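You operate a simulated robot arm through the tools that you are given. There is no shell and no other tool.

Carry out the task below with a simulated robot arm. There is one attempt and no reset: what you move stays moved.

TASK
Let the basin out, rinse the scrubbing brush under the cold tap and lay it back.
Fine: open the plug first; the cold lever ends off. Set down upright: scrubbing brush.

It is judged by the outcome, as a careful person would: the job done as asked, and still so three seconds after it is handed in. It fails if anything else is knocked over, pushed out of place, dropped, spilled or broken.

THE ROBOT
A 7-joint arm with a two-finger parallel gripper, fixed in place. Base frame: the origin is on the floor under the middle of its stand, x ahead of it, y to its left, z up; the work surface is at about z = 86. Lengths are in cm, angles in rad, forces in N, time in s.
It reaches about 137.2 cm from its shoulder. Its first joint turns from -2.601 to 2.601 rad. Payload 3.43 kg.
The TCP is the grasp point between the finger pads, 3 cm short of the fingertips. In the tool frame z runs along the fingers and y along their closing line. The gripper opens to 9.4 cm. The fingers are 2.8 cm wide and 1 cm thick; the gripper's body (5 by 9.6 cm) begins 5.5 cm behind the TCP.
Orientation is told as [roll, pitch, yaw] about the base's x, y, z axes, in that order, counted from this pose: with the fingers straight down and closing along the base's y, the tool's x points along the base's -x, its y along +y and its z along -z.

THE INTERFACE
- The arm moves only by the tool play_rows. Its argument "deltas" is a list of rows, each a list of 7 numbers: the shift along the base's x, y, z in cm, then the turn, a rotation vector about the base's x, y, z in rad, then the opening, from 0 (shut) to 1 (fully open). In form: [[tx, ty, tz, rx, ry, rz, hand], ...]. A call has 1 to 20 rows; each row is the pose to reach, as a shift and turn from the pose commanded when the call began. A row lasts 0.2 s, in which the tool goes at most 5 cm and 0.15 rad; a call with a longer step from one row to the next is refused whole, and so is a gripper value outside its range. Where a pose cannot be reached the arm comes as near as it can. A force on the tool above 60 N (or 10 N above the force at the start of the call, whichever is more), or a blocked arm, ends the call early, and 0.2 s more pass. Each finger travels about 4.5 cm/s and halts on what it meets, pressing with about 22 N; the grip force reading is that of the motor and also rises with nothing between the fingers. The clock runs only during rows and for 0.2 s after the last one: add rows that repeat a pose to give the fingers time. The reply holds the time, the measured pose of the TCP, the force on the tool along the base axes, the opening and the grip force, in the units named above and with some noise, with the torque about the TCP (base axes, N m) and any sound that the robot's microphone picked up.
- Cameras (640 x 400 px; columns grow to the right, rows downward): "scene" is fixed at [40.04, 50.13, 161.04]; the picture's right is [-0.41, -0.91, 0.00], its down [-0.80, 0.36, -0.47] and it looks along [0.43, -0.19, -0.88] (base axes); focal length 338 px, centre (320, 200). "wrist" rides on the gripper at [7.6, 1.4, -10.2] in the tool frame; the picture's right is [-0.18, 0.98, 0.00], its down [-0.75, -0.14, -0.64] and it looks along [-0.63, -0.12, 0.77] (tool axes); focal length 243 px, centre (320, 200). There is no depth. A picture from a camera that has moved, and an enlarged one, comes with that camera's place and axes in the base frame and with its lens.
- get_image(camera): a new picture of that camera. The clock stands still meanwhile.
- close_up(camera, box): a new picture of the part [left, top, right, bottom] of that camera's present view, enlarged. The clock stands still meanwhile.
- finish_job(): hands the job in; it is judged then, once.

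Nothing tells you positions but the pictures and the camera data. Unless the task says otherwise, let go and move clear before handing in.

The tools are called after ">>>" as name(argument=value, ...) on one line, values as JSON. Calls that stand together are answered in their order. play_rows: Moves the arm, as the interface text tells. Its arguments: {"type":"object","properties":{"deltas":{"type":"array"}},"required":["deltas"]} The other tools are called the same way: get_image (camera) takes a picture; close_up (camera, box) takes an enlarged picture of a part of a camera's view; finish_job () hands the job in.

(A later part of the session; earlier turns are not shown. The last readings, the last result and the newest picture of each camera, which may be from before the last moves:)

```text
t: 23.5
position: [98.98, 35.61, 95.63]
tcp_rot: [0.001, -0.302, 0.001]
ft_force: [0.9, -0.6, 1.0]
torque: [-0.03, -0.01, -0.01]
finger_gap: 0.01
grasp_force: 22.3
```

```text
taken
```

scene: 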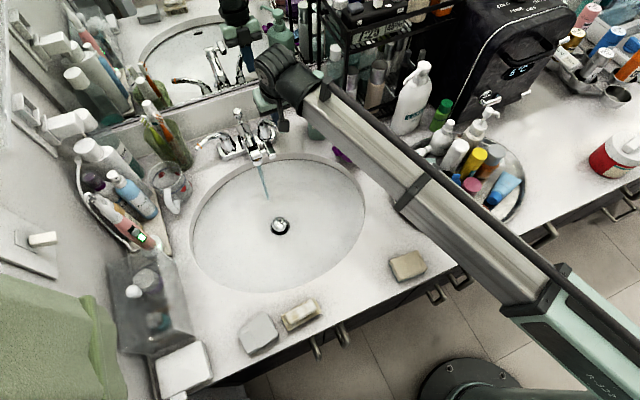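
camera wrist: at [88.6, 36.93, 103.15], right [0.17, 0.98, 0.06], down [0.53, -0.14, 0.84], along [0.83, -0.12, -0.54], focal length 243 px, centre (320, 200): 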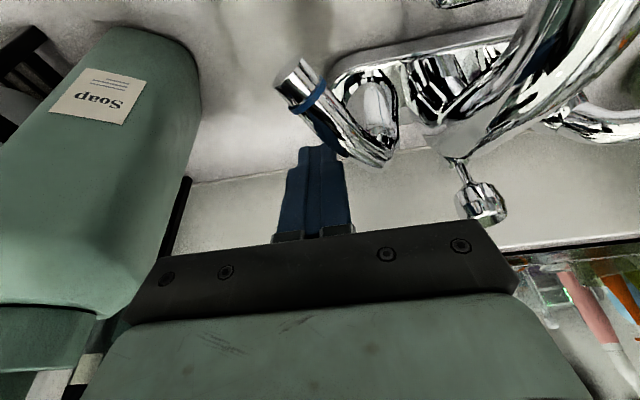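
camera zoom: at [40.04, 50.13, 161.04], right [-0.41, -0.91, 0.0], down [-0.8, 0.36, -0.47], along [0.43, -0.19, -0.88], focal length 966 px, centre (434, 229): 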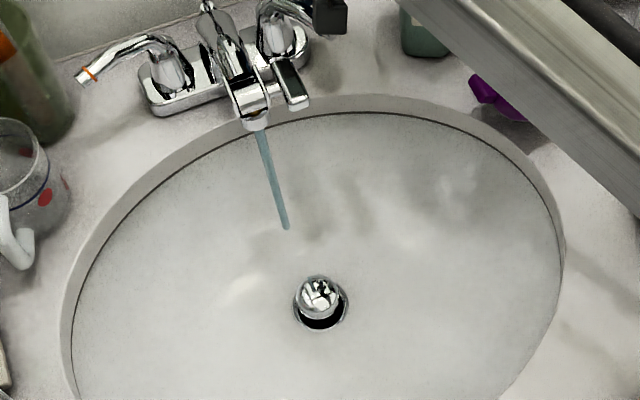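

Water is running onto the basin floor at about (88, 44.8), with the plug open. I'll leave the lever where it is, back the fingers off and up, and move away while opening the hand.

>>> play_rows(deltas=[[0.8, 0, 0, 0, 0, 0, 0], [1.6, 0, 0, 0, 0, 0, 0], [1.8, 0, 3, 0, 0, 0, 0], [1.8, 0, 7, 0, 0.05, 0, 0], [1.5, 0, 11, 0, 0.15, 0, 0], [-1, 1, 13, 0, 0.25, 0, 0], [-5, 3, 13, 0, 0.302, 0, 0], [-9, 5, 13, 0, 0.302, 0, 0.3], [-13, 7, 13, 0, 0.302, 0, 0.6], [-17, 9, 13, 0, 0.302, 0, 1], [-21, 11, 13, 0, 0.302, 0, 1], [-23, 11.4, 13, 0, 0.302, 0, 1], [-23, 11.4, 13, 0, 0.302, 0, 1], [-23, 11.4, 13, 0, 0.302, 0, 1]])

>>> get_image(camera="wrist")

>>> get_image(camera="scene")

```text
t: 26.5
position: [75.91, 47.19, 108.69]
tcp_rot: [0.001, -0.001, 0.002]
ft_force: [0.9, -0.7, 0.6]
torque: [-0.01, 0.01, -0.03]
finger_gap: 9.41
grasp_force: 0.1
```

```text
taken
camera wrist: at [68.35, 48.44, 118.99], right [0.18, 0.98, 0.0], down [0.75, -0.14, 0.64], along [0.63, -0.12, -0.77], focal length 243 px, centre (320, 200)
```

wrist: 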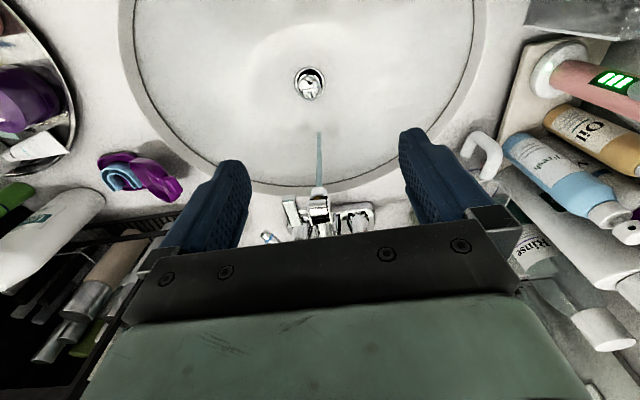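

```text
taken
```

scene: 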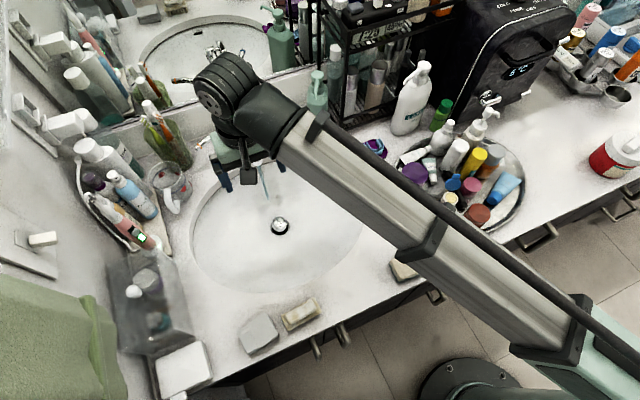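

The stream is visible between the fingers. I'll enlarge it to triangulate.

>>> close_up(camera="wrist", box=[260, 110, 390, 245])

>>> play_rows(deltas=[[0, -3, 0, 0, 0, 0, 1], [0, -6, 0, 0, 0, 0, 1], [0, -8, 0, 0, 0, 0, 1], [0, -8, 0, 0, 0, 0, 1]])

>>> get_image(camera="wrist")

```text
2.96 times, centred on (325, 178) of wrist
camera zoom: at [68.35, 48.44, 118.99], right [0.18, 0.98, 0.0], down [0.75, -0.14, 0.64], along [0.63, -0.12, -0.77], focal length 719 px, centre (305, 267)
```

zoom: 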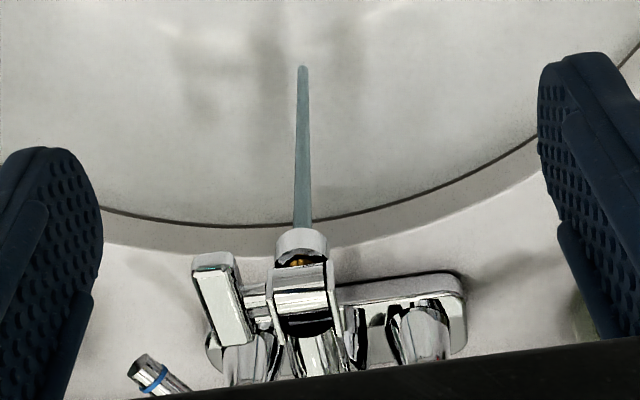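

```text
t: 27.5
position: [75.95, 38.71, 108.8]
tcp_rot: [0.002, -0.001, 0.002]
ft_force: [-0.7, 0.1, 0.0]
torque: [0.06, -0.06, -0.03]
finger_gap: 9.42
grasp_force: 0.1
```

```text
taken
camera wrist: at [68.3, 40.09, 119.07], right [0.18, 0.98, 0.0], down [0.75, -0.14, 0.64], along [0.63, -0.12, -0.77], focal length 243 px, centre (320, 200)
```

wrist: 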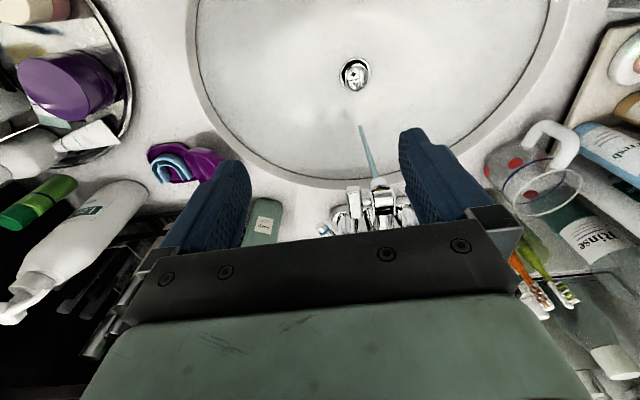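

>>> close_up(camera="wrist", box=[310, 110, 440, 245])

```text
2.96 times, centred on (375, 178) of wrist
camera zoom: at [68.3, 40.09, 119.07], right [0.18, 0.98, 0.0], down [0.75, -0.14, 0.64], along [0.63, -0.12, -0.77], focal length 719 px, centre (157, 267)
```

zoom: 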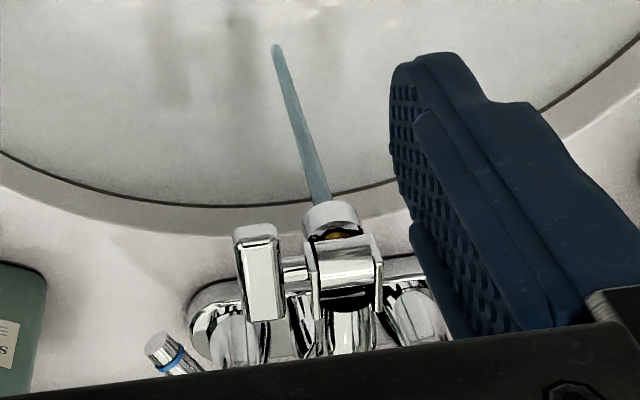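

Stereo places the stream axis at (89.6, 44.3), with the outlet at z≈90 and the floor at z≈72. The brush centre is at (52.4, 48.65), long axis nearly along y. I'll move above it and turn the hand about 90° so the fingers close across its width.

>>> play_rows(deltas=[[-2, 1, 0, 0, 0, 0.14, 1], [-4, 2, 0, 0, 0, 0.28, 1], [-6.5, 3, 0, 0, 0, 0.42, 1], [-9, 4, 0, 0, 0, 0.56, 1], [-11.5, 5, 0, 0, 0, 0.7, 1], [-14, 6, 0, 0, 0, 0.84, 1], [-16.5, 7, 0, 0, 0, 0.98, 1], [-19, 8, 0, 0, 0, 1.12, 1], [-21.5, 9, 0, 0, 0, 1.26, 1], [-23.5, 9.94, 0, 0, 0, 1.4, 1], [-23.5, 9.94, 0, 0, 0, 1.54, 1], [-23.5, 9.94, -1, 0, 0, 1.65, 1], [-23.5, 9.94, -3.8, 0, 0, 1.65, 1], [-23.5, 9.94, -3.8, 0, 0, 1.65, 1]])

>>> get_image(camera="wrist")

>>> get_image(camera="scene")

```text
t: 30.5
position: [52.38, 48.92, 104.88]
tcp_rot: [0.002, 0.0, 1.649]
ft_force: [0.8, -0.3, 1.0]
torque: [0.01, 0.04, 0.0]
finger_gap: 9.4
grasp_force: 0.1
```

```text
taken
camera wrist: at [51.56, 41.25, 115.21], right [-0.99, 0.1, 0.0], down [0.08, 0.76, 0.64], along [0.07, 0.64, -0.77], focal length 243 px, centre (320, 200)
```

wrist: 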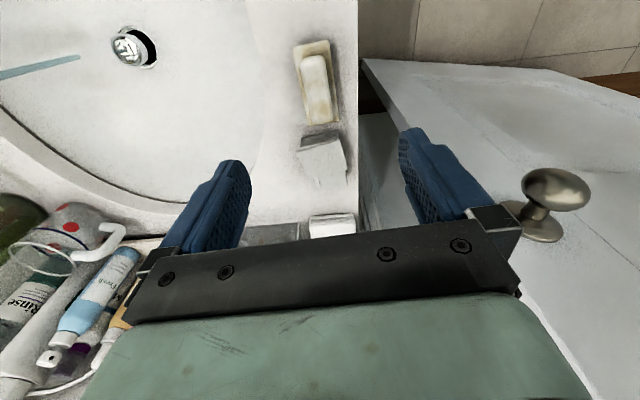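

```text
taken
```

scene: 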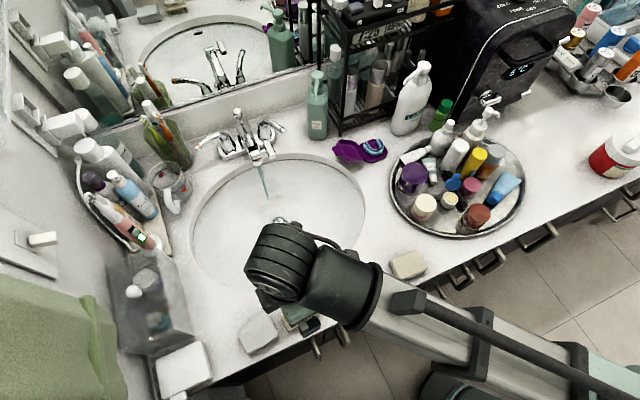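

The brush is in view between the fingers. I'll enlarge it to check alignment and heights.

>>> close_up(camera="wrist", box=[270, 30, 370, 200])

```text
2.35 times, centred on (320, 115) of wrist
camera zoom: at [51.56, 41.25, 115.21], right [-0.99, 0.1, 0.0], down [0.08, 0.76, 0.64], along [0.07, 0.64, -0.77], focal length 571 px, centre (320, 400)
```

zoom: 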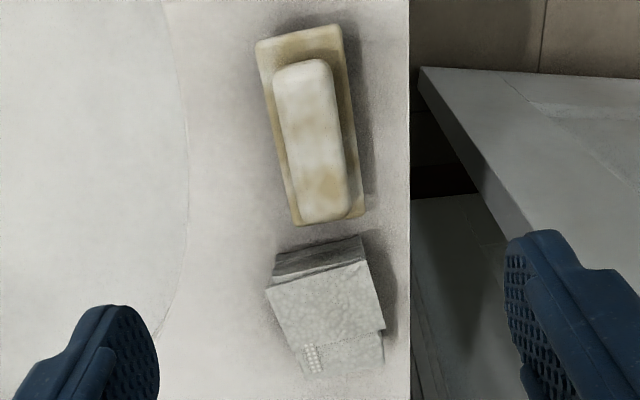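

The brush is low: base top at z≈87.5, handle top at about 88.6. I'll narrow the opening to about 5.6 cm and lower slowly so the tips end just above the counter beside the base.

>>> play_rows(deltas=[[0.2, -0.4, -3, 0, 0, -0.005, 0.6], [0.2, -0.4, -6, 0, 0, -0.005, 0.6], [0.2, -0.4, -9, 0, 0, -0.005, 0.6], [0.2, -0.4, -11.5, 0, 0, -0.005, 0.6], [0.2, -0.4, -12.5, 0, 0, -0.005, 0.6], [0.2, -0.4, -12.5, 0, 0, -0.005, 0.6]])

>>> get_image(camera="wrist")

>>> close_up(camera="wrist", box=[220, 80, 420, 240])

>>> get_image(camera="scene")

```text
t: 31.9
position: [52.73, 48.59, 92.24]
tcp_rot: [0.0, 0.0, 1.646]
ft_force: [0.4, -0.3, 0.2]
torque: [0.02, -0.01, -0.02]
finger_gap: 5.65
grasp_force: 0.0
```

```text
taken
camera wrist: at [51.8, 40.78, 102.54], right [-0.99, 0.11, 0.0], down [0.08, 0.76, 0.64], along [0.07, 0.64, -0.77], focal length 243 px, centre (320, 200)
```

wrist: 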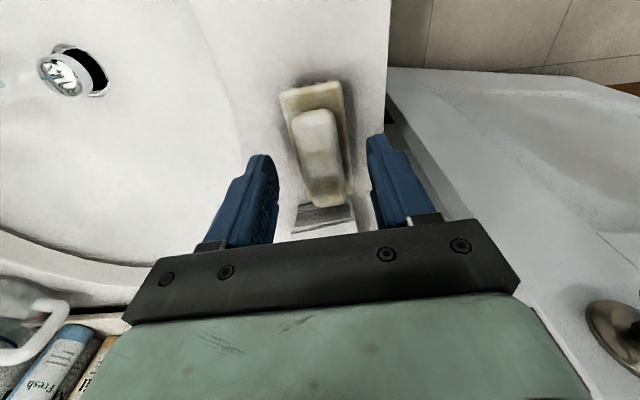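

```text
2.50 times, centred on (320, 160) of wrist
camera zoom: at [51.8, 40.78, 102.54], right [-0.99, 0.11, 0.0], down [0.08, 0.76, 0.64], along [0.07, 0.64, -0.77], focal length 606 px, centre (320, 300)
```

zoom: 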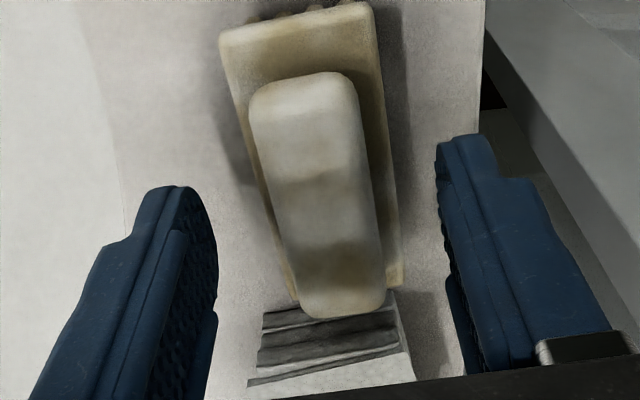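

```text
taken
```

scene: 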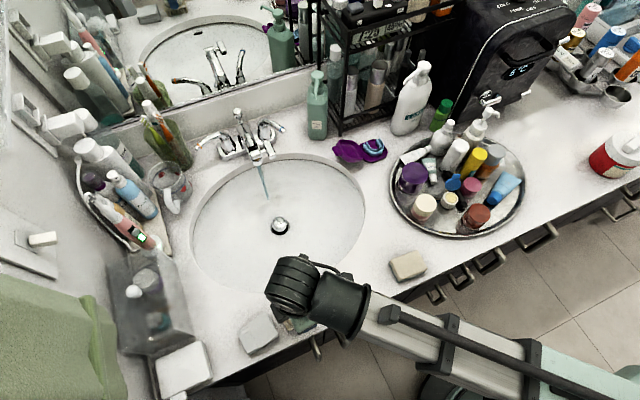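

Stereo gives base top at z≈87.8, handle top at about 89.7, and centre at (52.5, 48.65). I'll lower the last 2.8 cm, close on the base's long sides, and check the grip.

>>> play_rows(deltas=[[-0.2, 0.05, -1, 0, 0, 0, 0.6], [-0.2, 0.05, -2, 0, 0, 0, 0.6], [-0.2, 0.05, -2.5, 0, 0, 0, 0.6], [-0.2, 0.05, -2.8, 0, 0, 0, 0.6], [-0.2, 0.05, -2.8, 0, 0, 0, 0.5], [-0.2, 0.05, -2.8, 0, 0, 0, 0.4], [-0.2, 0.05, -2.8, 0, 0, 0, 0.3], [-0.2, 0.05, -2.8, 0, 0, 0, 0.2], [-0.2, 0.05, -2.8, 0, 0, 0, 0.2]])

>>> get_image(camera="wrist")

```text
t: 33.9
position: [52.51, 48.68, 89.7]
tcp_rot: [0.003, -0.001, 1.646]
ft_force: [-0.1, 0.3, -0.7]
torque: [0.01, 0.01, -0.04]
finger_gap: 3.54
grasp_force: 22.3
```

```text
taken
camera wrist: at [51.63, 40.9, 99.89], right [-0.99, 0.11, 0.0], down [0.09, 0.76, 0.64], along [0.07, 0.64, -0.77], focal length 243 px, centre (320, 200)
```

wrist: 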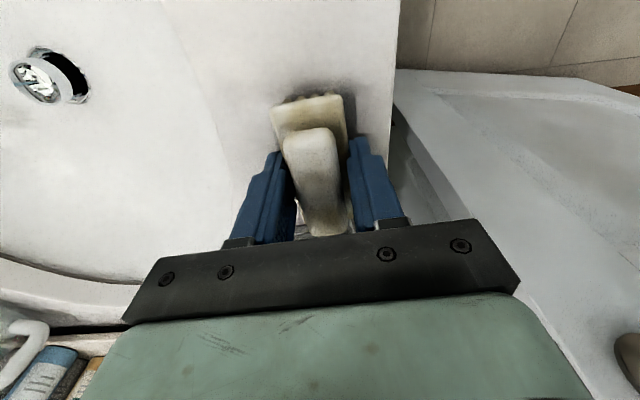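

The gap holds at 3.54 cm with full grip force, matching the base width. I'll lift slowly and check that the brush comes along.

>>> play_rows(deltas=[[0, 0, 0.5, 0, 0, 0, 0.2], [0, 0, 1.5, 0, 0, 0, 0.2], [0, 0, 3, 0, 0, 0, 0.2], [0, 0, 5, 0, 0, 0, 0.2], [0, 0, 8, 0, 0, 0, 0.2], [0, 0, 11, 0, 0, 0, 0.2], [0, 0, 12, 0, 0, 0, 0.2], [0, 0, 12, 0, 0, 0, 0.2]])

>>> get_image(camera="wrist")

>>> get_image(camera="scene")

```text
t: 35.7
position: [52.3, 48.66, 101.69]
tcp_rot: [0.001, -0.001, 1.647]
ft_force: [-0.5, -0.4, -0.5]
torque: [-0.01, -0.01, 0.01]
finger_gap: 3.52
grasp_force: 22.0
```

```text
taken
camera wrist: at [51.44, 40.96, 111.94], right [-0.99, 0.11, 0.0], down [0.09, 0.76, 0.64], along [0.07, 0.64, -0.77], focal length 243 px, centre (320, 200)
```

wrist: 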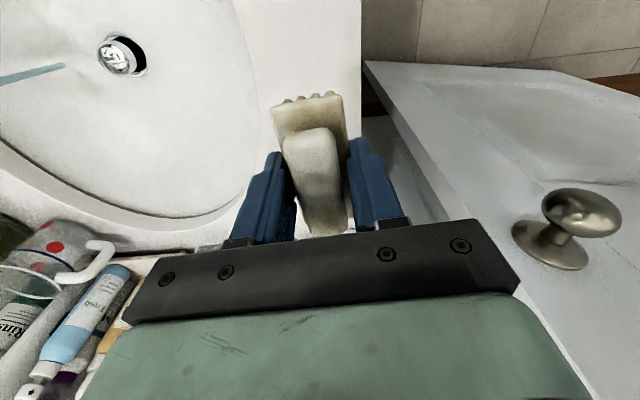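

```text
taken
```

scene: 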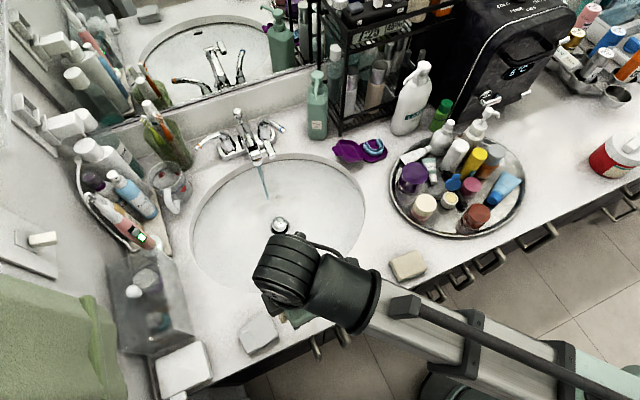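

The brush is held firmly. I'll carry it over the basin and turn the hand back so the brush points toward the faucet.

>>> play_rows(deltas=[[1, 0, 1, 0, 0, -0.14, 0.2], [3, 0, 2, 0, 0, -0.28, 0.2], [5, -0.5, 2, 0, 0, -0.42, 0.2], [7, -1, 2, 0, 0, -0.56, 0.2], [9, -1.5, 2, 0, 0, -0.7, 0.2], [11, -2, 2, 0, 0, -0.84, 0.2], [13.5, -2.5, 2, 0, 0, -0.98, 0.2], [16, -3, 2, 0, 0, -1.12, 0.2], [18, -3.5, 2, 0, 0, -1.26, 0.2], [20, -4, 2, 0, 0, -1.4, 0.2], [22, -4.3, 2, 0, 0, -1.54, 0.2], [23.5, -4.3, 2, 0, 0, -1.647, 0.2], [23.5, -4.3, 2, 0, 0, -1.647, 0.2]])

>>> get_image(camera="wrist")

```text
t: 38.5
position: [75.98, 44.37, 103.57]
tcp_rot: [0.002, 0.001, -0.004]
ft_force: [-0.7, 0.4, -0.2]
torque: [0.03, -0.01, 0.0]
finger_gap: 3.51
grasp_force: 22.2
```

```text
taken
camera wrist: at [68.33, 45.85, 113.87], right [0.19, 0.98, 0.0], down [0.75, -0.14, 0.64], along [0.63, -0.12, -0.77], focal length 243 px, centre (320, 200)
```

wrist: 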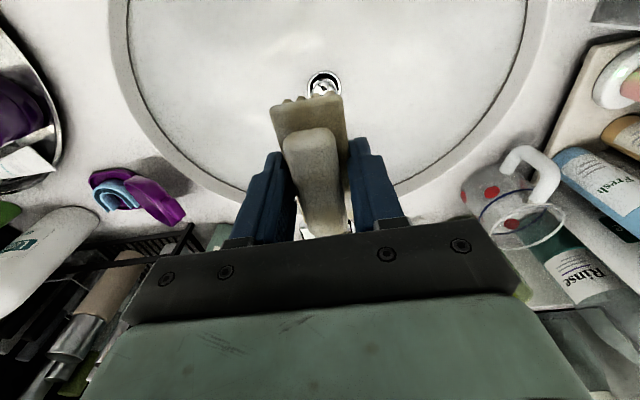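

Now I'll tilt the hand so the fingers point forward under the spout, still in front of and above the basin.

>>> play_rows(deltas=[[0, 0, 0, 0, -0.14, 0, 0.2], [0, 0, -1, 0, -0.28, 0, 0.2], [0, 0, -2, 0, -0.42, 0, 0.2], [0, 0, -3, 0, -0.56, 0, 0.2], [0, 0, -4, 0, -0.7, 0, 0.2], [0, 0, -6, 0, -0.8, 0, 0.2], [0, 0, -8, 0, -0.8, 0, 0.2], [0, 0, -8, 0, -0.8, 0, 0.2]])

>>> get_image(camera="wrist")

>>> get_image(camera="scene")

```text
t: 40.3
position: [75.89, 44.24, 95.25]
tcp_rot: [0.002, -0.801, -0.002]
ft_force: [-0.1, 0.5, -0.6]
torque: [0.01, 0.03, 0.02]
finger_gap: 3.52
grasp_force: 22.0
```

```text
taken
camera wrist: at [63.29, 45.62, 96.98], right [0.13, 0.98, 0.13], down [0.06, -0.14, 0.99], along [0.99, -0.12, -0.08], focal length 243 px, centre (320, 200)
```

wrist: 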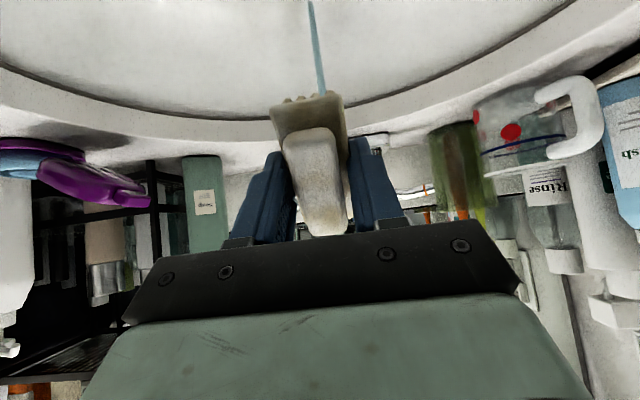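

```text
taken
```

scene: 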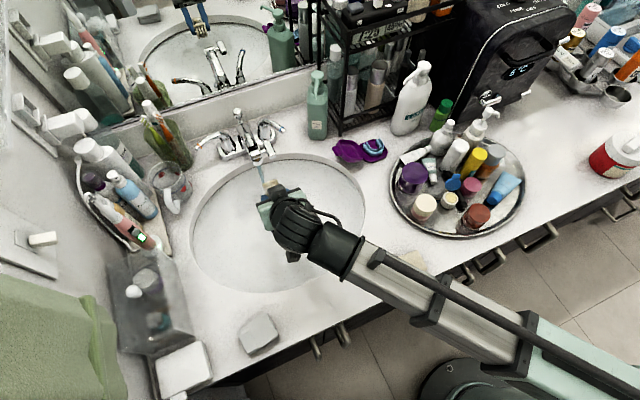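

The stream lines up with the brush in y. I'll bring the brush down into the basin and forward, with its centre stopping just short of the stream first.

>>> play_rows(deltas=[[2, 0, -2.4, 0, 0, 0, 0.2], [4, 0, -4.8, 0, 0, 0, 0.2], [6, 0, -7.2, 0, 0, 0, 0.2], [7, 0.05, -10, 0, 0, 0, 0.2], [8, 0.05, -12.5, 0, 0, 0, 0.2], [8.5, 0.05, -12.7, 0, 0, 0, 0.2], [9, 0.05, -12.7, 0, 0, 0, 0.2], [9, 0.05, -12.7, 0, 0, 0, 0.2]])

>>> get_image(camera="wrist")

>>> close_up(camera="scene", box=[190, 80, 370, 240])

```text
t: 42.1
position: [84.81, 44.33, 82.86]
tcp_rot: [0.001, -0.8, -0.003]
ft_force: [0.2, -0.3, -0.1]
torque: [0.01, -0.01, -0.01]
finger_gap: 3.52
grasp_force: 21.9
```

```text
taken
camera wrist: at [72.15, 45.74, 84.57], right [0.13, 0.98, 0.13], down [0.06, -0.14, 0.99], along [0.99, -0.12, -0.08], focal length 243 px, centre (320, 200)
```

wrist: 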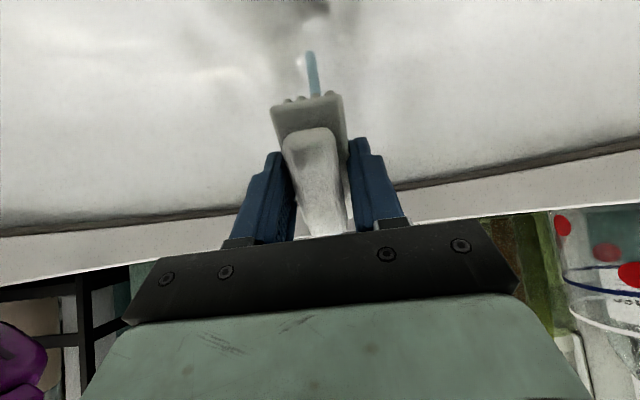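

```text
2.50 times, centred on (280, 160) of scene
camera zoom: at [40.04, 50.13, 161.04], right [-0.41, -0.91, 0.0], down [-0.8, 0.36, -0.47], along [0.43, -0.19, -0.88], focal length 845 px, centre (420, 300)
```

zoom: 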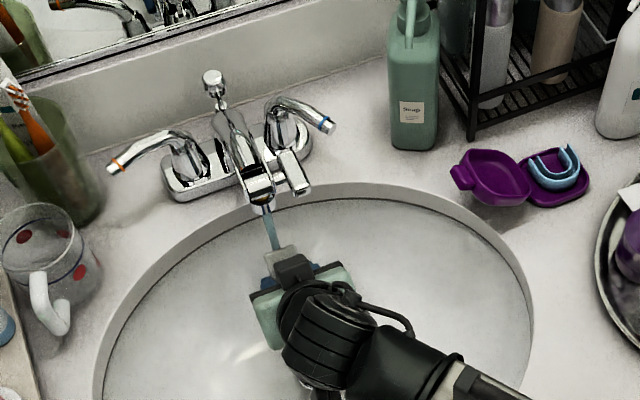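

The brush is just behind the stream with room to the basin wall. I'll advance 2.5 cm into the stream and hold there.

>>> play_rows(deltas=[[0.7, 0, 0, 0, 0, 0, 0.2], [1.4, 0, 0, 0, 0, 0, 0.2], [2, 0, 0, 0, 0, 0, 0.2], [2.5, 0, 0, 0, 0, 0, 0.2], [2.5, 0, 0, 0, 0, 0, 0.2]])

>>> get_image(camera="wrist")

>>> close_up(camera="scene", box=[220, 130, 320, 220])

```text
t: 43.3
position: [87.34, 44.37, 82.88]
tcp_rot: [0.002, -0.799, -0.002]
ft_force: [0.1, 0.3, -0.6]
torque: [-0.01, 0.0, 0.02]
finger_gap: 3.51
grasp_force: 21.6
```

```text
taken
camera wrist: at [74.69, 45.77, 84.58], right [0.13, 0.98, 0.13], down [0.06, -0.14, 0.99], along [0.99, -0.12, -0.08], focal length 243 px, centre (320, 200)
```

wrist: 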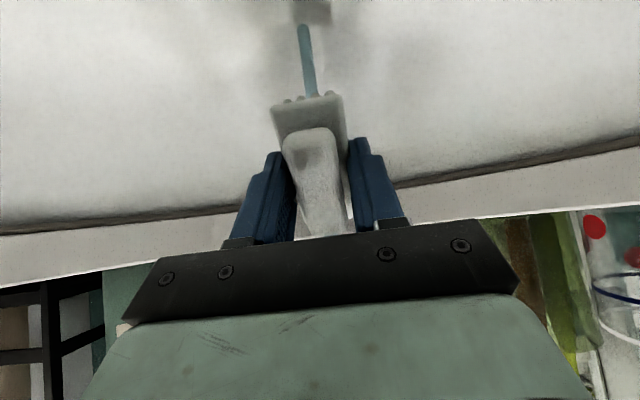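

```text
4.44 times, centred on (270, 175) of scene
camera zoom: at [40.04, 50.13, 161.04], right [-0.41, -0.91, 0.0], down [-0.8, 0.36, -0.47], along [0.43, -0.19, -0.88], focal length 1503 px, centre (542, 311)
```

zoom: 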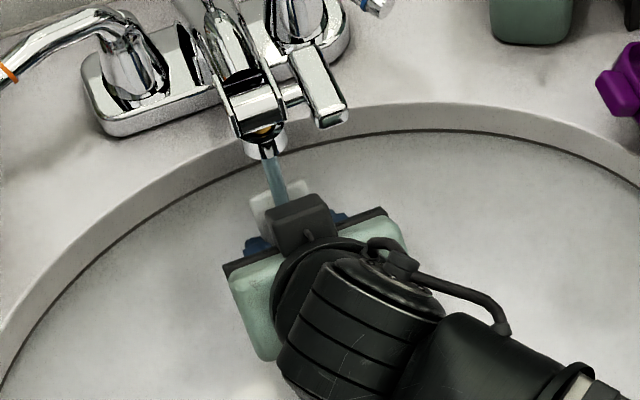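

The stream falls onto the front half of the brush. I'll hold it there for several seconds with small sideways moves to rinse it well.

>>> play_rows(deltas=[[0, 0, 0, 0, 0, 0, 0.2], [0, 0, 0, 0, 0, 0, 0.2], [0, 0, 0, 0, 0, 0, 0.2], [0, 0, 0, 0, 0, 0, 0.2], [0, 0.4, 0, 0, 0, 0, 0.2], [0, 0.8, 0, 0, 0, 0, 0.2], [0, 0.8, 0, 0, 0, 0, 0.2], [0, 0.4, 0, 0, 0, 0, 0.2], [0, 0, 0, 0, 0, 0, 0.2], [0, -0.4, 0, 0, 0, 0, 0.2], [0, -0.8, 0, 0, 0, 0, 0.2], [0, -0.8, 0, 0, 0, 0, 0.2], [0, -0.4, 0, 0, 0, 0, 0.2], [0, 0, 0, 0, 0, 0, 0.2], [0, 0, 0, 0, 0, 0, 0.2], [0, 0, 0, 0, 0, 0, 0.2], [0, 0, 0, 0, 0, 0, 0.2], [0, 0, 0, 0, 0, 0, 0.2], [0, 0, 0, 0, 0, 0, 0.2], [0, 0, 0, 0, 0, 0, 0.2]])

>>> close_up(camera="wrist", box=[250, 0, 380, 240])

>>> close_up(camera="scene", box=[230, 140, 310, 200])

```text
t: 47.5
position: [87.46, 44.5, 82.84]
tcp_rot: [0.002, -0.8, -0.002]
ft_force: [0.7, -1.1, -0.8]
torque: [-0.02, 0.04, -0.01]
finger_gap: 3.54
grasp_force: 22.0
```

```text
1.67 times, centred on (315, 120) of wrist
camera zoom: at [74.76, 45.75, 84.55], right [0.13, 0.98, 0.13], down [0.06, -0.14, 0.99], along [0.99, -0.12, -0.08], focal length 404 px, centre (328, 333)
```

zoom: 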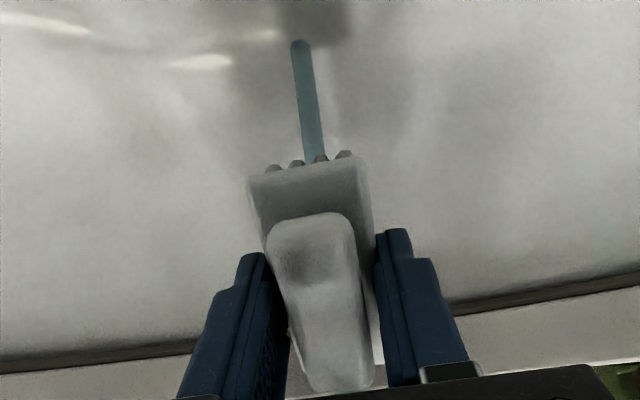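

```text
6.67 times, centred on (270, 170) of scene
camera zoom: at [40.04, 50.13, 161.04], right [-0.41, -0.91, 0.0], down [-0.8, 0.36, -0.47], along [0.43, -0.19, -0.88], focal length 2254 px, centre (653, 400)
```

zoom: 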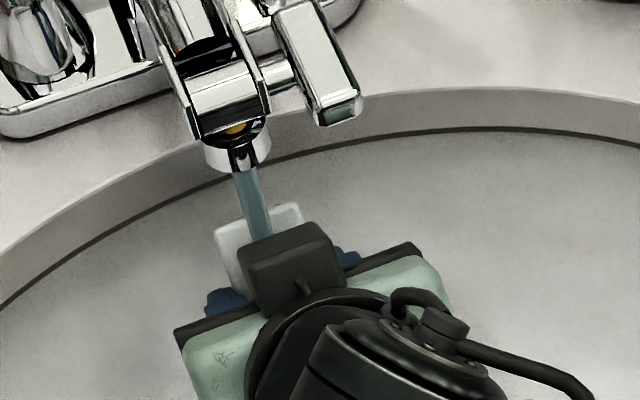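

The yellow stains are gone and the brush looks clean. I'll rinse two more seconds, then withdraw along the same path and let it drip over the basin.

>>> play_rows(deltas=[[0, 0, 0, 0, 0, 0, 0.2], [0, 0, 0, 0, 0, 0, 0.2], [0, 0, 0, 0, 0, 0, 0.2], [0, 0, 0, 0, 0, 0, 0.2], [0, 0, 0, 0, 0, 0, 0.2], [0, 0, 0, 0, 0, 0, 0.2], [0, 0, 0, 0, 0, 0, 0.2], [-1.3, 0, 0, 0, 0, 0, 0.2], [-2.6, 0, 0, 0, 0, 0, 0.2], [-3.4, 0, 0.2, 0, 0, 0, 0.2], [-4.4, 0, 2.7, 0, 0, 0, 0.2], [-5.4, 0, 5.4, 0, 0, 0, 0.2], [-7.5, 0, 8, 0, 0, 0, 0.2], [-9.5, 0, 10.2, 0, 0, 0, 0.2], [-11.5, 0, 12.4, 0, 0, 0, 0.2], [-11.5, 0, 12.4, 0, 0, 0, 0.2], [-11.5, 0, 12.4, 0, 0, 0, 0.2], [-11.5, 0, 12.4, 0, 0, 0, 0.2]])

>>> get_image(camera="wrist")

```text
t: 51.3
position: [76.01, 44.28, 95.19]
tcp_rot: [0.001, -0.801, -0.002]
ft_force: [-0.5, 0.8, -0.4]
torque: [0.04, 0.0, -0.01]
finger_gap: 3.52
grasp_force: 21.8
```

```text
taken
camera wrist: at [63.22, 45.76, 96.81], right [0.13, 0.98, 0.13], down [0.06, -0.14, 0.99], along [0.99, -0.12, -0.08], focal length 243 px, centre (320, 200)
```

wrist: 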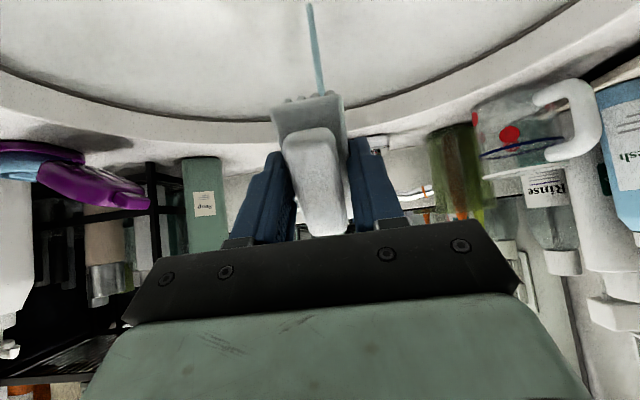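

The brush is visibly clean and still held. I'll straighten the hand over the basin.

>>> play_rows(deltas=[[0, 0, 2, 0, 0.1, 0, 0.2], [0, 0, 4, 0, 0.24, 0, 0.2], [0, 0, 5, 0, 0.38, 0, 0.2], [0, 0, 6, 0, 0.52, 0, 0.2], [0, 0, 7, 0, 0.66, 0, 0.2], [0, 0, 8, 0, 0.801, 0, 0.2], [0, 0, 8, 0, 0.801, 0, 0.2]])

```text
t: 52.9
position: [75.97, 44.38, 103.31]
tcp_rot: [0.001, 0.002, -0.002]
ft_force: [-0.1, 0.5, -0.8]
torque: [-0.03, 0.03, 0.02]
finger_gap: 3.5
grasp_force: 22.3
```

The hand is straight again. I'll turn it back to the pick-up heading and carry the brush above its original place.

>>> play_rows(deltas=[[-1, 0, 0, 0, 0, 0.14, 0.2], [-3, 0, 0, 0, 0, 0.28, 0.2], [-5, 0.5, 0, 0, 0, 0.42, 0.2], [-7, 1, 0, 0, 0, 0.56, 0.2], [-9, 1.5, 0, 0, 0, 0.7, 0.2], [-11, 2, 0, 0, 0, 0.84, 0.2], [-13.5, 2.5, 0, 0, 0, 0.98, 0.2], [-16, 3, 0, 0, 0, 1.12, 0.2], [-18, 3.5, 0, 0, 0, 1.26, 0.2], [-20, 4, 0, 0, 0, 1.4, 0.2], [-22, 4.3, 0, 0, 0, 1.54, 0.2], [-23.5, 4.3, 0, 0, 0, 1.648, 0.2], [-23.5, 4.3, -1.6, 0, 0, 1.648, 0.2], [-23.5, 4.3, -1.6, 0, 0, 1.648, 0.2]])

>>> get_image(camera="wrist")

>>> get_image(camera="scene")

```text
t: 55.9
position: [52.38, 48.73, 101.73]
tcp_rot: [0.001, 0.0, 1.649]
ft_force: [0.0, -0.4, -0.5]
torque: [0.0, 0.0, 0.01]
finger_gap: 3.54
grasp_force: 22.3
```

```text
taken
camera wrist: at [51.66, 40.91, 111.97], right [-0.99, 0.11, 0.0], down [0.08, 0.76, 0.64], along [0.07, 0.64, -0.77], focal length 243 px, centre (320, 200)
```

wrist: 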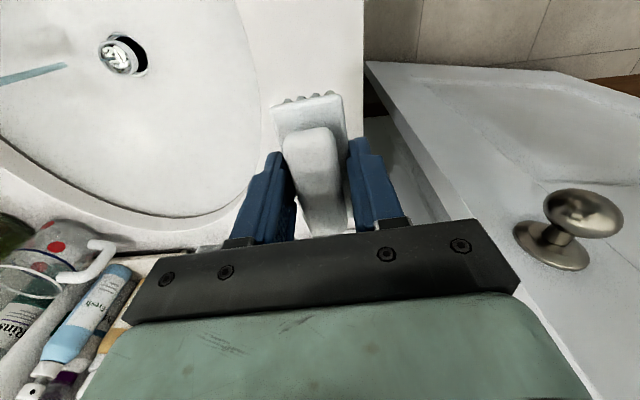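

```text
taken
```

scene: 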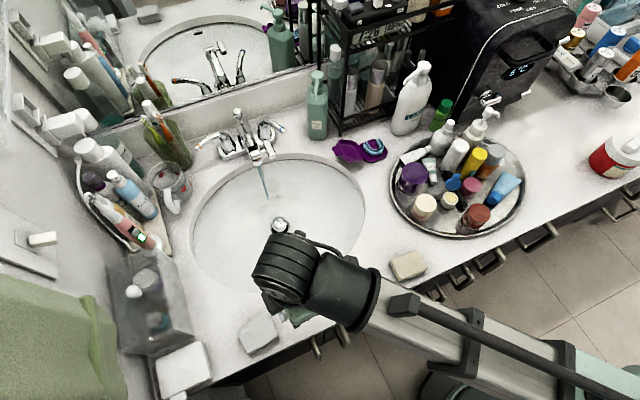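

The brush is above its original spot. I'll lower it gently to the pick-up height, checking the force before releasing.

>>> play_rows(deltas=[[0, 0, -3, 0, 0, 0, 0.2], [0, 0, -6, 0, 0, 0, 0.2], [0, 0, -8.5, 0, 0, 0, 0.2], [0, 0, -10.3, 0, 0, 0, 0.2], [0, 0, -11.2, 0, 0, 0, 0.2], [0, 0, -11.8, 0, 0, 0, 0.2], [0, -0.05, -12.05, 0, 0, 0, 0.2], [0, -0.05, -12.05, 0, 0, 0, 0.2], [0, -0.05, -12.05, 0, 0, 0, 0.2]])

>>> get_image(camera="wrist")

```text
t: 57.9
position: [52.43, 48.7, 89.58]
tcp_rot: [0.0, 0.001, 1.647]
ft_force: [4.9, 5.2, 20.3]
torque: [0.16, -0.12, -0.02]
finger_gap: 3.54
grasp_force: 21.9
```

```text
taken
camera wrist: at [51.52, 40.87, 99.83], right [-0.99, 0.11, 0.0], down [0.08, 0.76, 0.64], along [0.07, 0.64, -0.77], focal length 243 px, centre (320, 200)
```

wrist: 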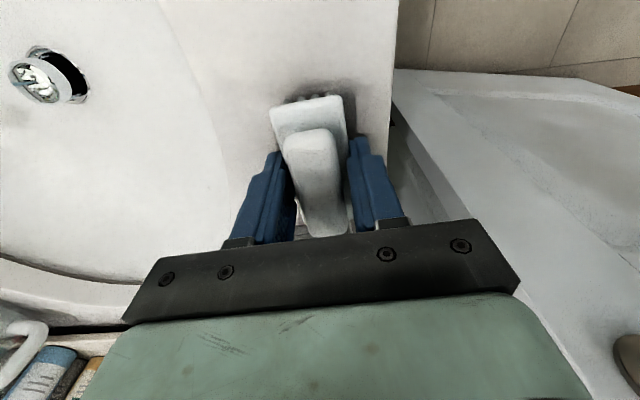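

The brush is on the counter with about 20 N of contact. I'll ease up 1 mm, open the fingers and rise clear.

>>> play_rows(deltas=[[0, 0, 0.08, 0, 0, 0, 0.2], [0, 0, 0.08, 0, 0, 0, 0.42], [0, 0, 0.08, 0, 0, 0, 0.5], [0, 0, 0.1, 0, 0, 0, 0.58], [0, 0, 0.1, 0, 0, 0, 0.6], [0, 0, 1, 0, 0, 0, 0.6], [0, 0, 3, 0, 0, 0, 0.6], [0, 0, 6, 0, 0, 0, 0.6], [0, 0, 10, 0, 0, 0, 0.6], [0, 0, 14, 0, 0, 0, 0.6], [0, 0, 14, 0, 0, 0, 0.6]])

>>> get_image(camera="wrist")

>>> close_up(camera="wrist", box=[260, 30, 380, 200])

```text
t: 60.3
position: [52.16, 48.49, 103.73]
tcp_rot: [0.003, 0.002, 1.648]
ft_force: [-0.4, -1.2, 0.1]
torque: [-0.01, 0.03, -0.04]
finger_gap: 5.64
grasp_force: 0.1
```

```text
taken
camera wrist: at [51.38, 40.73, 114.06], right [-0.99, 0.11, 0.0], down [0.08, 0.76, 0.64], along [0.07, 0.64, -0.77], focal length 243 px, centre (320, 200)
```

wrist: 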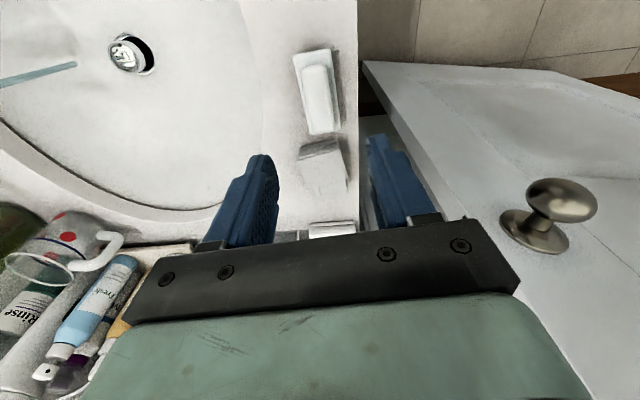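

```text
2.35 times, centred on (320, 115) of wrist
camera zoom: at [51.38, 40.73, 114.06], right [-0.99, 0.11, 0.0], down [0.08, 0.76, 0.64], along [0.07, 0.64, -0.77], focal length 571 px, centre (320, 400)
```

zoom: 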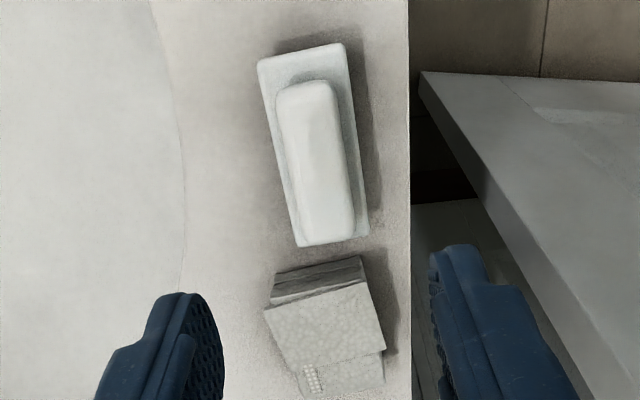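

The brush is back in its place, upright on its bristles and clean. Now for the tap: I'll turn the hand back to straight, close the fingers and move toward the front of the cold lever.

>>> play_rows(deltas=[[2, 0, 2, 0, 0, -0.14, 0.4], [4, 0, 4, 0, 0, -0.28, 0.2], [6, -0.5, 4, 0, 0, -0.42, 0], [8, -1, 4, 0, 0, -0.56, 0], [10, -2, 4, 0, 0, -0.7, 0], [12, -3, 4, 0, 0, -0.84, 0], [14, -4, 4, 0, 0, -0.98, 0], [16, -5, 4, 0, 0, -1.12, 0], [18, -6, 4, 0, 0, -1.26, 0], [20, -7, 4, 0, 0, -1.4, 0], [22.5, -8, 4, 0, 0, -1.54, 0], [25.5, -9, 4, 0, 0, -1.648, 0], [28.5, -10, 4, 0, 0, -1.648, 0], [28.5, -10, 4, 0, 0, -1.648, 0]])

>>> get_image(camera="wrist")

>>> close_up(camera="scene", box=[190, 80, 350, 180])

>>> close_up(camera="scene", box=[220, 280, 340, 370])

```text
t: 63.3
position: [81.21, 38.42, 107.5]
tcp_rot: [0.002, 0.001, -0.002]
ft_force: [0.5, -0.6, -0.2]
torque: [-0.02, 0.0, 0.01]
finger_gap: 0.02
grasp_force: 22.1
```

```text
taken
camera wrist: at [73.51, 39.82, 117.8], right [0.19, 0.98, 0.0], down [0.75, -0.14, 0.64], along [0.63, -0.12, -0.77], focal length 243 px, centre (320, 200)
```

wrist: 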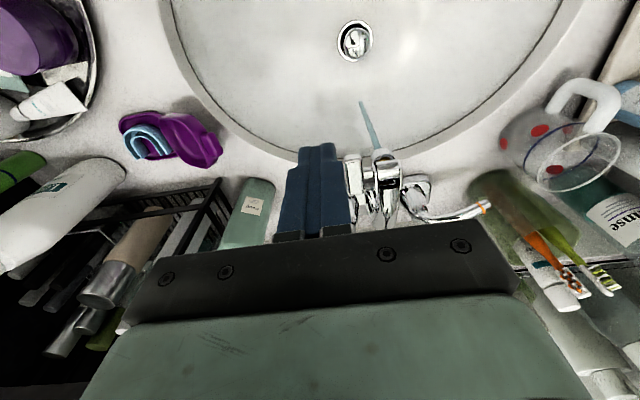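

```text
4.00 times, centred on (270, 130) of scene
camera zoom: at [40.04, 50.13, 161.04], right [-0.41, -0.91, 0.0], down [-0.8, 0.36, -0.47], along [0.43, -0.19, -0.88], focal length 1352 px, centre (520, 480)
```

zoom: 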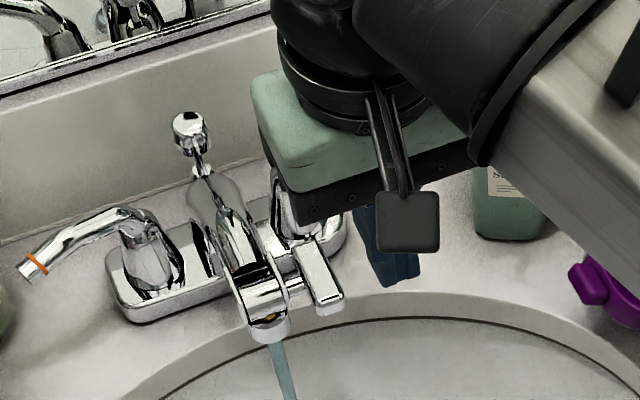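

```text
4.44 times, centred on (280, 325) of scene
camera zoom: at [40.04, 50.13, 161.04], right [-0.41, -0.91, 0.0], down [-0.8, 0.36, -0.47], along [0.43, -0.19, -0.88], focal length 1503 px, centre (498, -356)
```

zoom: 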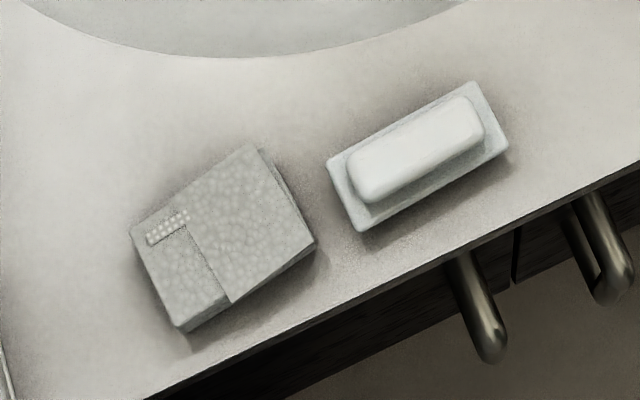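

The brush and washcloth look undisturbed. I'll shift to view the cold lever clear of the fingers before going down.

>>> play_rows(deltas=[[2, -2, 1, 0, 0, 0, 0], [4, -4, 1, 0, 0, 0, 0], [5.5, -6.5, 1, 0, 0, 0, 0], [5.5, -6.5, 1, 0, 0, 0, 0]])

>>> get_image(camera="wrist")

>>> close_up(camera="wrist", box=[330, 110, 490, 245])

```text
t: 64.3
position: [86.44, 32.28, 108.77]
tcp_rot: [0.002, 0.001, 0.0]
ft_force: [1.5, -0.2, -0.4]
torque: [-0.01, -0.01, -0.04]
finger_gap: 0.02
grasp_force: 22.3
```

```text
taken
camera wrist: at [78.82, 33.57, 118.9], right [0.19, 0.98, 0.0], down [0.75, -0.14, 0.64], along [0.63, -0.12, -0.77], focal length 243 px, centre (320, 200)
```

wrist: 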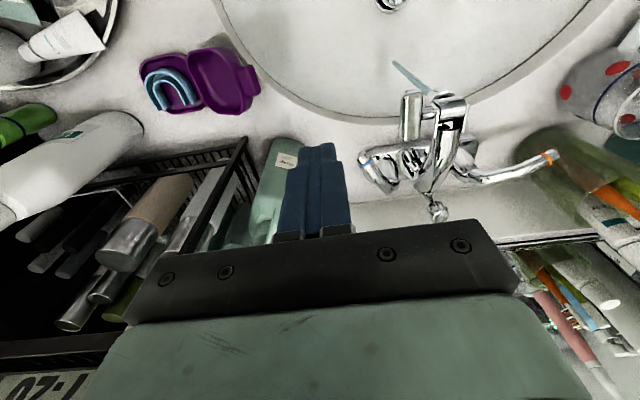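

```text
2.96 times, centred on (410, 178) of wrist
camera zoom: at [78.82, 33.57, 118.9], right [0.19, 0.98, 0.0], down [0.75, -0.14, 0.64], along [0.63, -0.12, -0.77], focal length 719 px, centre (53, 267)
```

zoom: 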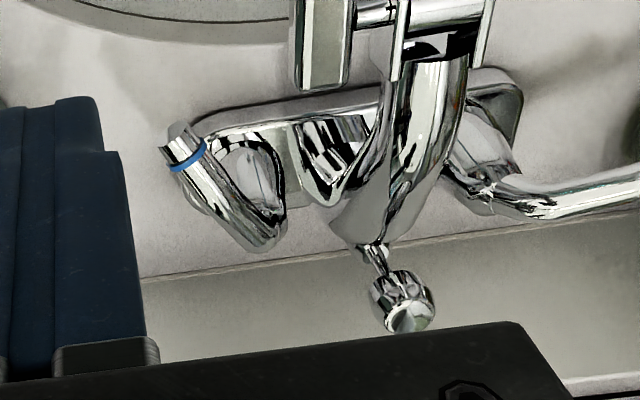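

The cold lever now points toward the user, with its tip at about (93, 35.7, 95). I'll come down in front of it at (89.8, 36.3) with closed fingers, clear of the spout's side block.

>>> play_rows(deltas=[[1.7, 2, 0, 0, 0, 0, 0], [3.3, 4, 0, 0, 0, 0, 0], [3.3, 4, -3, 0, 0, 0, 0], [3.3, 4, -6, 0, 0, 0, 0], [3.3, 4, -9, 0, 0, 0, 0], [3.3, 4, -9, 0, 0, 0, 0]])

>>> get_image(camera="wrist")

>>> close_up(camera="scene", box=[200, 80, 360, 180])

```text
t: 65.7
position: [89.63, 36.04, 99.49]
tcp_rot: [0.002, 0.0, -0.002]
ft_force: [-0.4, 0.5, -0.1]
torque: [-0.02, -0.01, -0.02]
finger_gap: 0.01
grasp_force: 22.1
```

```text
taken
camera wrist: at [81.98, 37.37, 109.88], right [0.19, 0.98, 0.0], down [0.75, -0.14, 0.64], along [0.63, -0.12, -0.77], focal length 243 px, centre (320, 200)
```

wrist: 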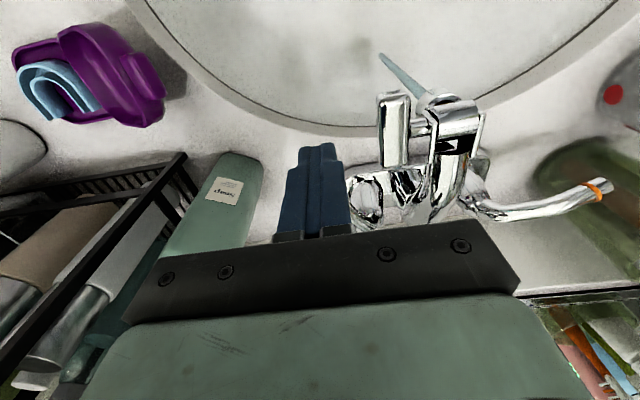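

```text
4.00 times, centred on (280, 130) of scene
camera zoom: at [40.04, 50.13, 161.04], right [-0.41, -0.91, 0.0], down [-0.8, 0.36, -0.47], along [0.43, -0.19, -0.88], focal length 1352 px, centre (480, 480)
```

zoom: 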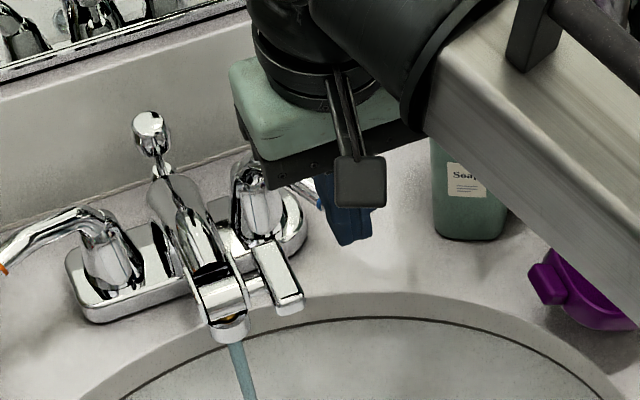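

The fingertips are in front of the lever tip with clearance. I'll lower the last bit and push the lever back toward its original position in small steps.

>>> play_rows(deltas=[[0, 0, -2, 0, 0, 0, 0], [0, 0, -3.8, 0, 0, 0, 0], [0.6, 0, -3.8, 0, 0, 0, 0], [1.2, 0, -3.8, 0, 0, 0, 0], [1.8, -0.1, -3.8, 0, 0, 0, 0], [2.4, -0.3, -3.8, 0, 0, 0, 0], [3, -0.5, -3.8, 0, 0, 0, 0], [3.6, -0.7, -3.8, 0, 0, 0, 0], [4.2, -0.9, -3.8, 0, 0, 0, 0]])

>>> get_image(camera="wrist")

>>> close_up(camera="scene", box=[200, 80, 360, 180])

```text
t: 67.7
position: [94.31, 35.54, 95.96]
tcp_rot: [0.005, -0.001, 0.003]
ft_force: [0.8, 0.3, 0.4]
torque: [-0.02, -0.03, -0.01]
finger_gap: 0.0
grasp_force: 22.1
```

```text
taken
camera wrist: at [86.55, 36.89, 106.18], right [0.18, 0.98, 0.01], down [0.75, -0.14, 0.64], along [0.63, -0.11, -0.77], focal length 243 px, centre (320, 200)
```

wrist: 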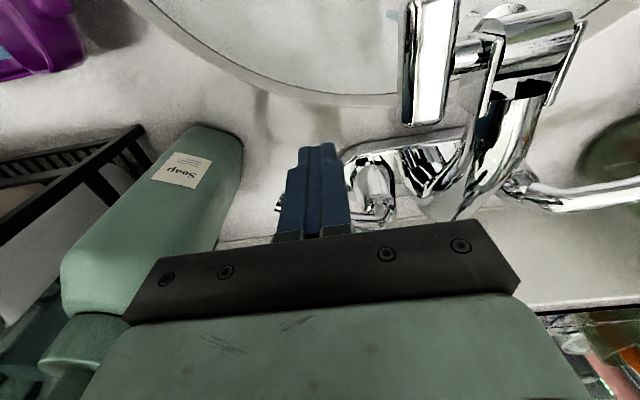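

```text
4.00 times, centred on (280, 130) of scene
camera zoom: at [40.04, 50.13, 161.04], right [-0.41, -0.91, 0.0], down [-0.8, 0.36, -0.47], along [0.43, -0.19, -0.88], focal length 1352 px, centre (480, 480)
```

zoom: 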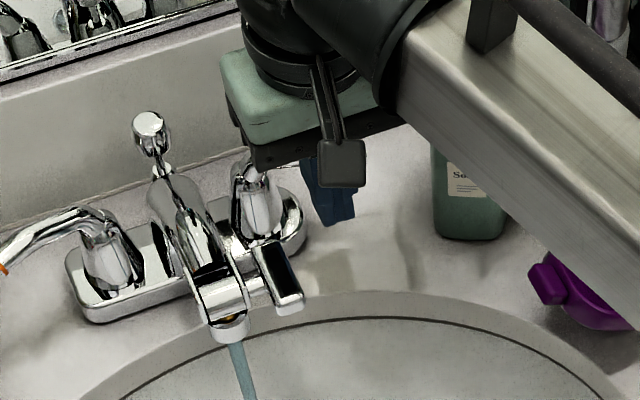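

The lever is swinging back but water still flows. I'll push further in small steps and watch the force.

>>> play_rows(deltas=[[0.3, -0.1, 0, 0, 0, 0, 0], [0.6, -0.2, 0, 0, 0, 0, 0], [0.9, -0.3, 0, 0, 0, 0, 0], [1.2, -0.3, 0, 0, 0, 0, 0], [1.2, -0.3, 0, 0, 0, 0, 0]])

>>> get_image(camera="wrist")

>>> close_up(camera="scene", box=[200, 80, 360, 180])

```text
t: 68.9
position: [95.09, 34.98, 96.02]
tcp_rot: [0.001, 0.0, -0.001]
ft_force: [-0.1, 0.0, -1.1]
torque: [0.0, 0.01, -0.01]
finger_gap: 0.02
grasp_force: 22.2
```

```text
taken
camera wrist: at [87.46, 36.31, 106.13], right [0.19, 0.98, 0.0], down [0.75, -0.14, 0.64], along [0.63, -0.12, -0.77], focal length 243 px, centre (320, 200)
```

wrist: 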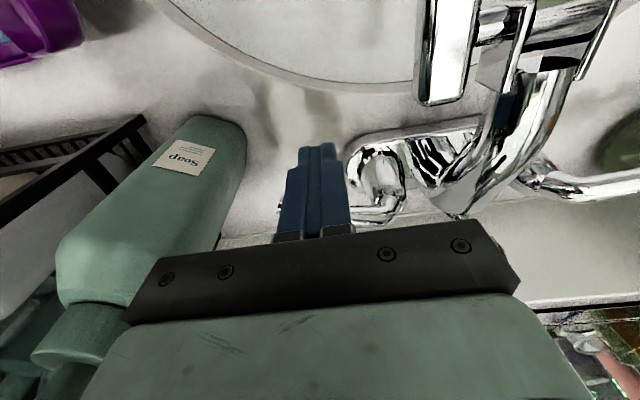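

```text
4.00 times, centred on (280, 130) of scene
camera zoom: at [40.04, 50.13, 161.04], right [-0.41, -0.91, 0.0], down [-0.8, 0.36, -0.47], along [0.43, -0.19, -0.88], focal length 1352 px, centre (480, 480)
```

zoom: 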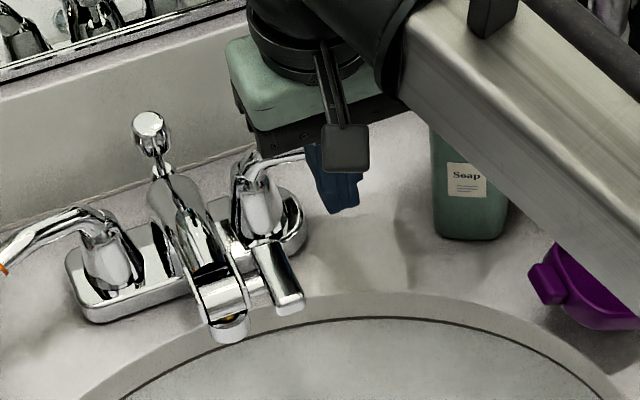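

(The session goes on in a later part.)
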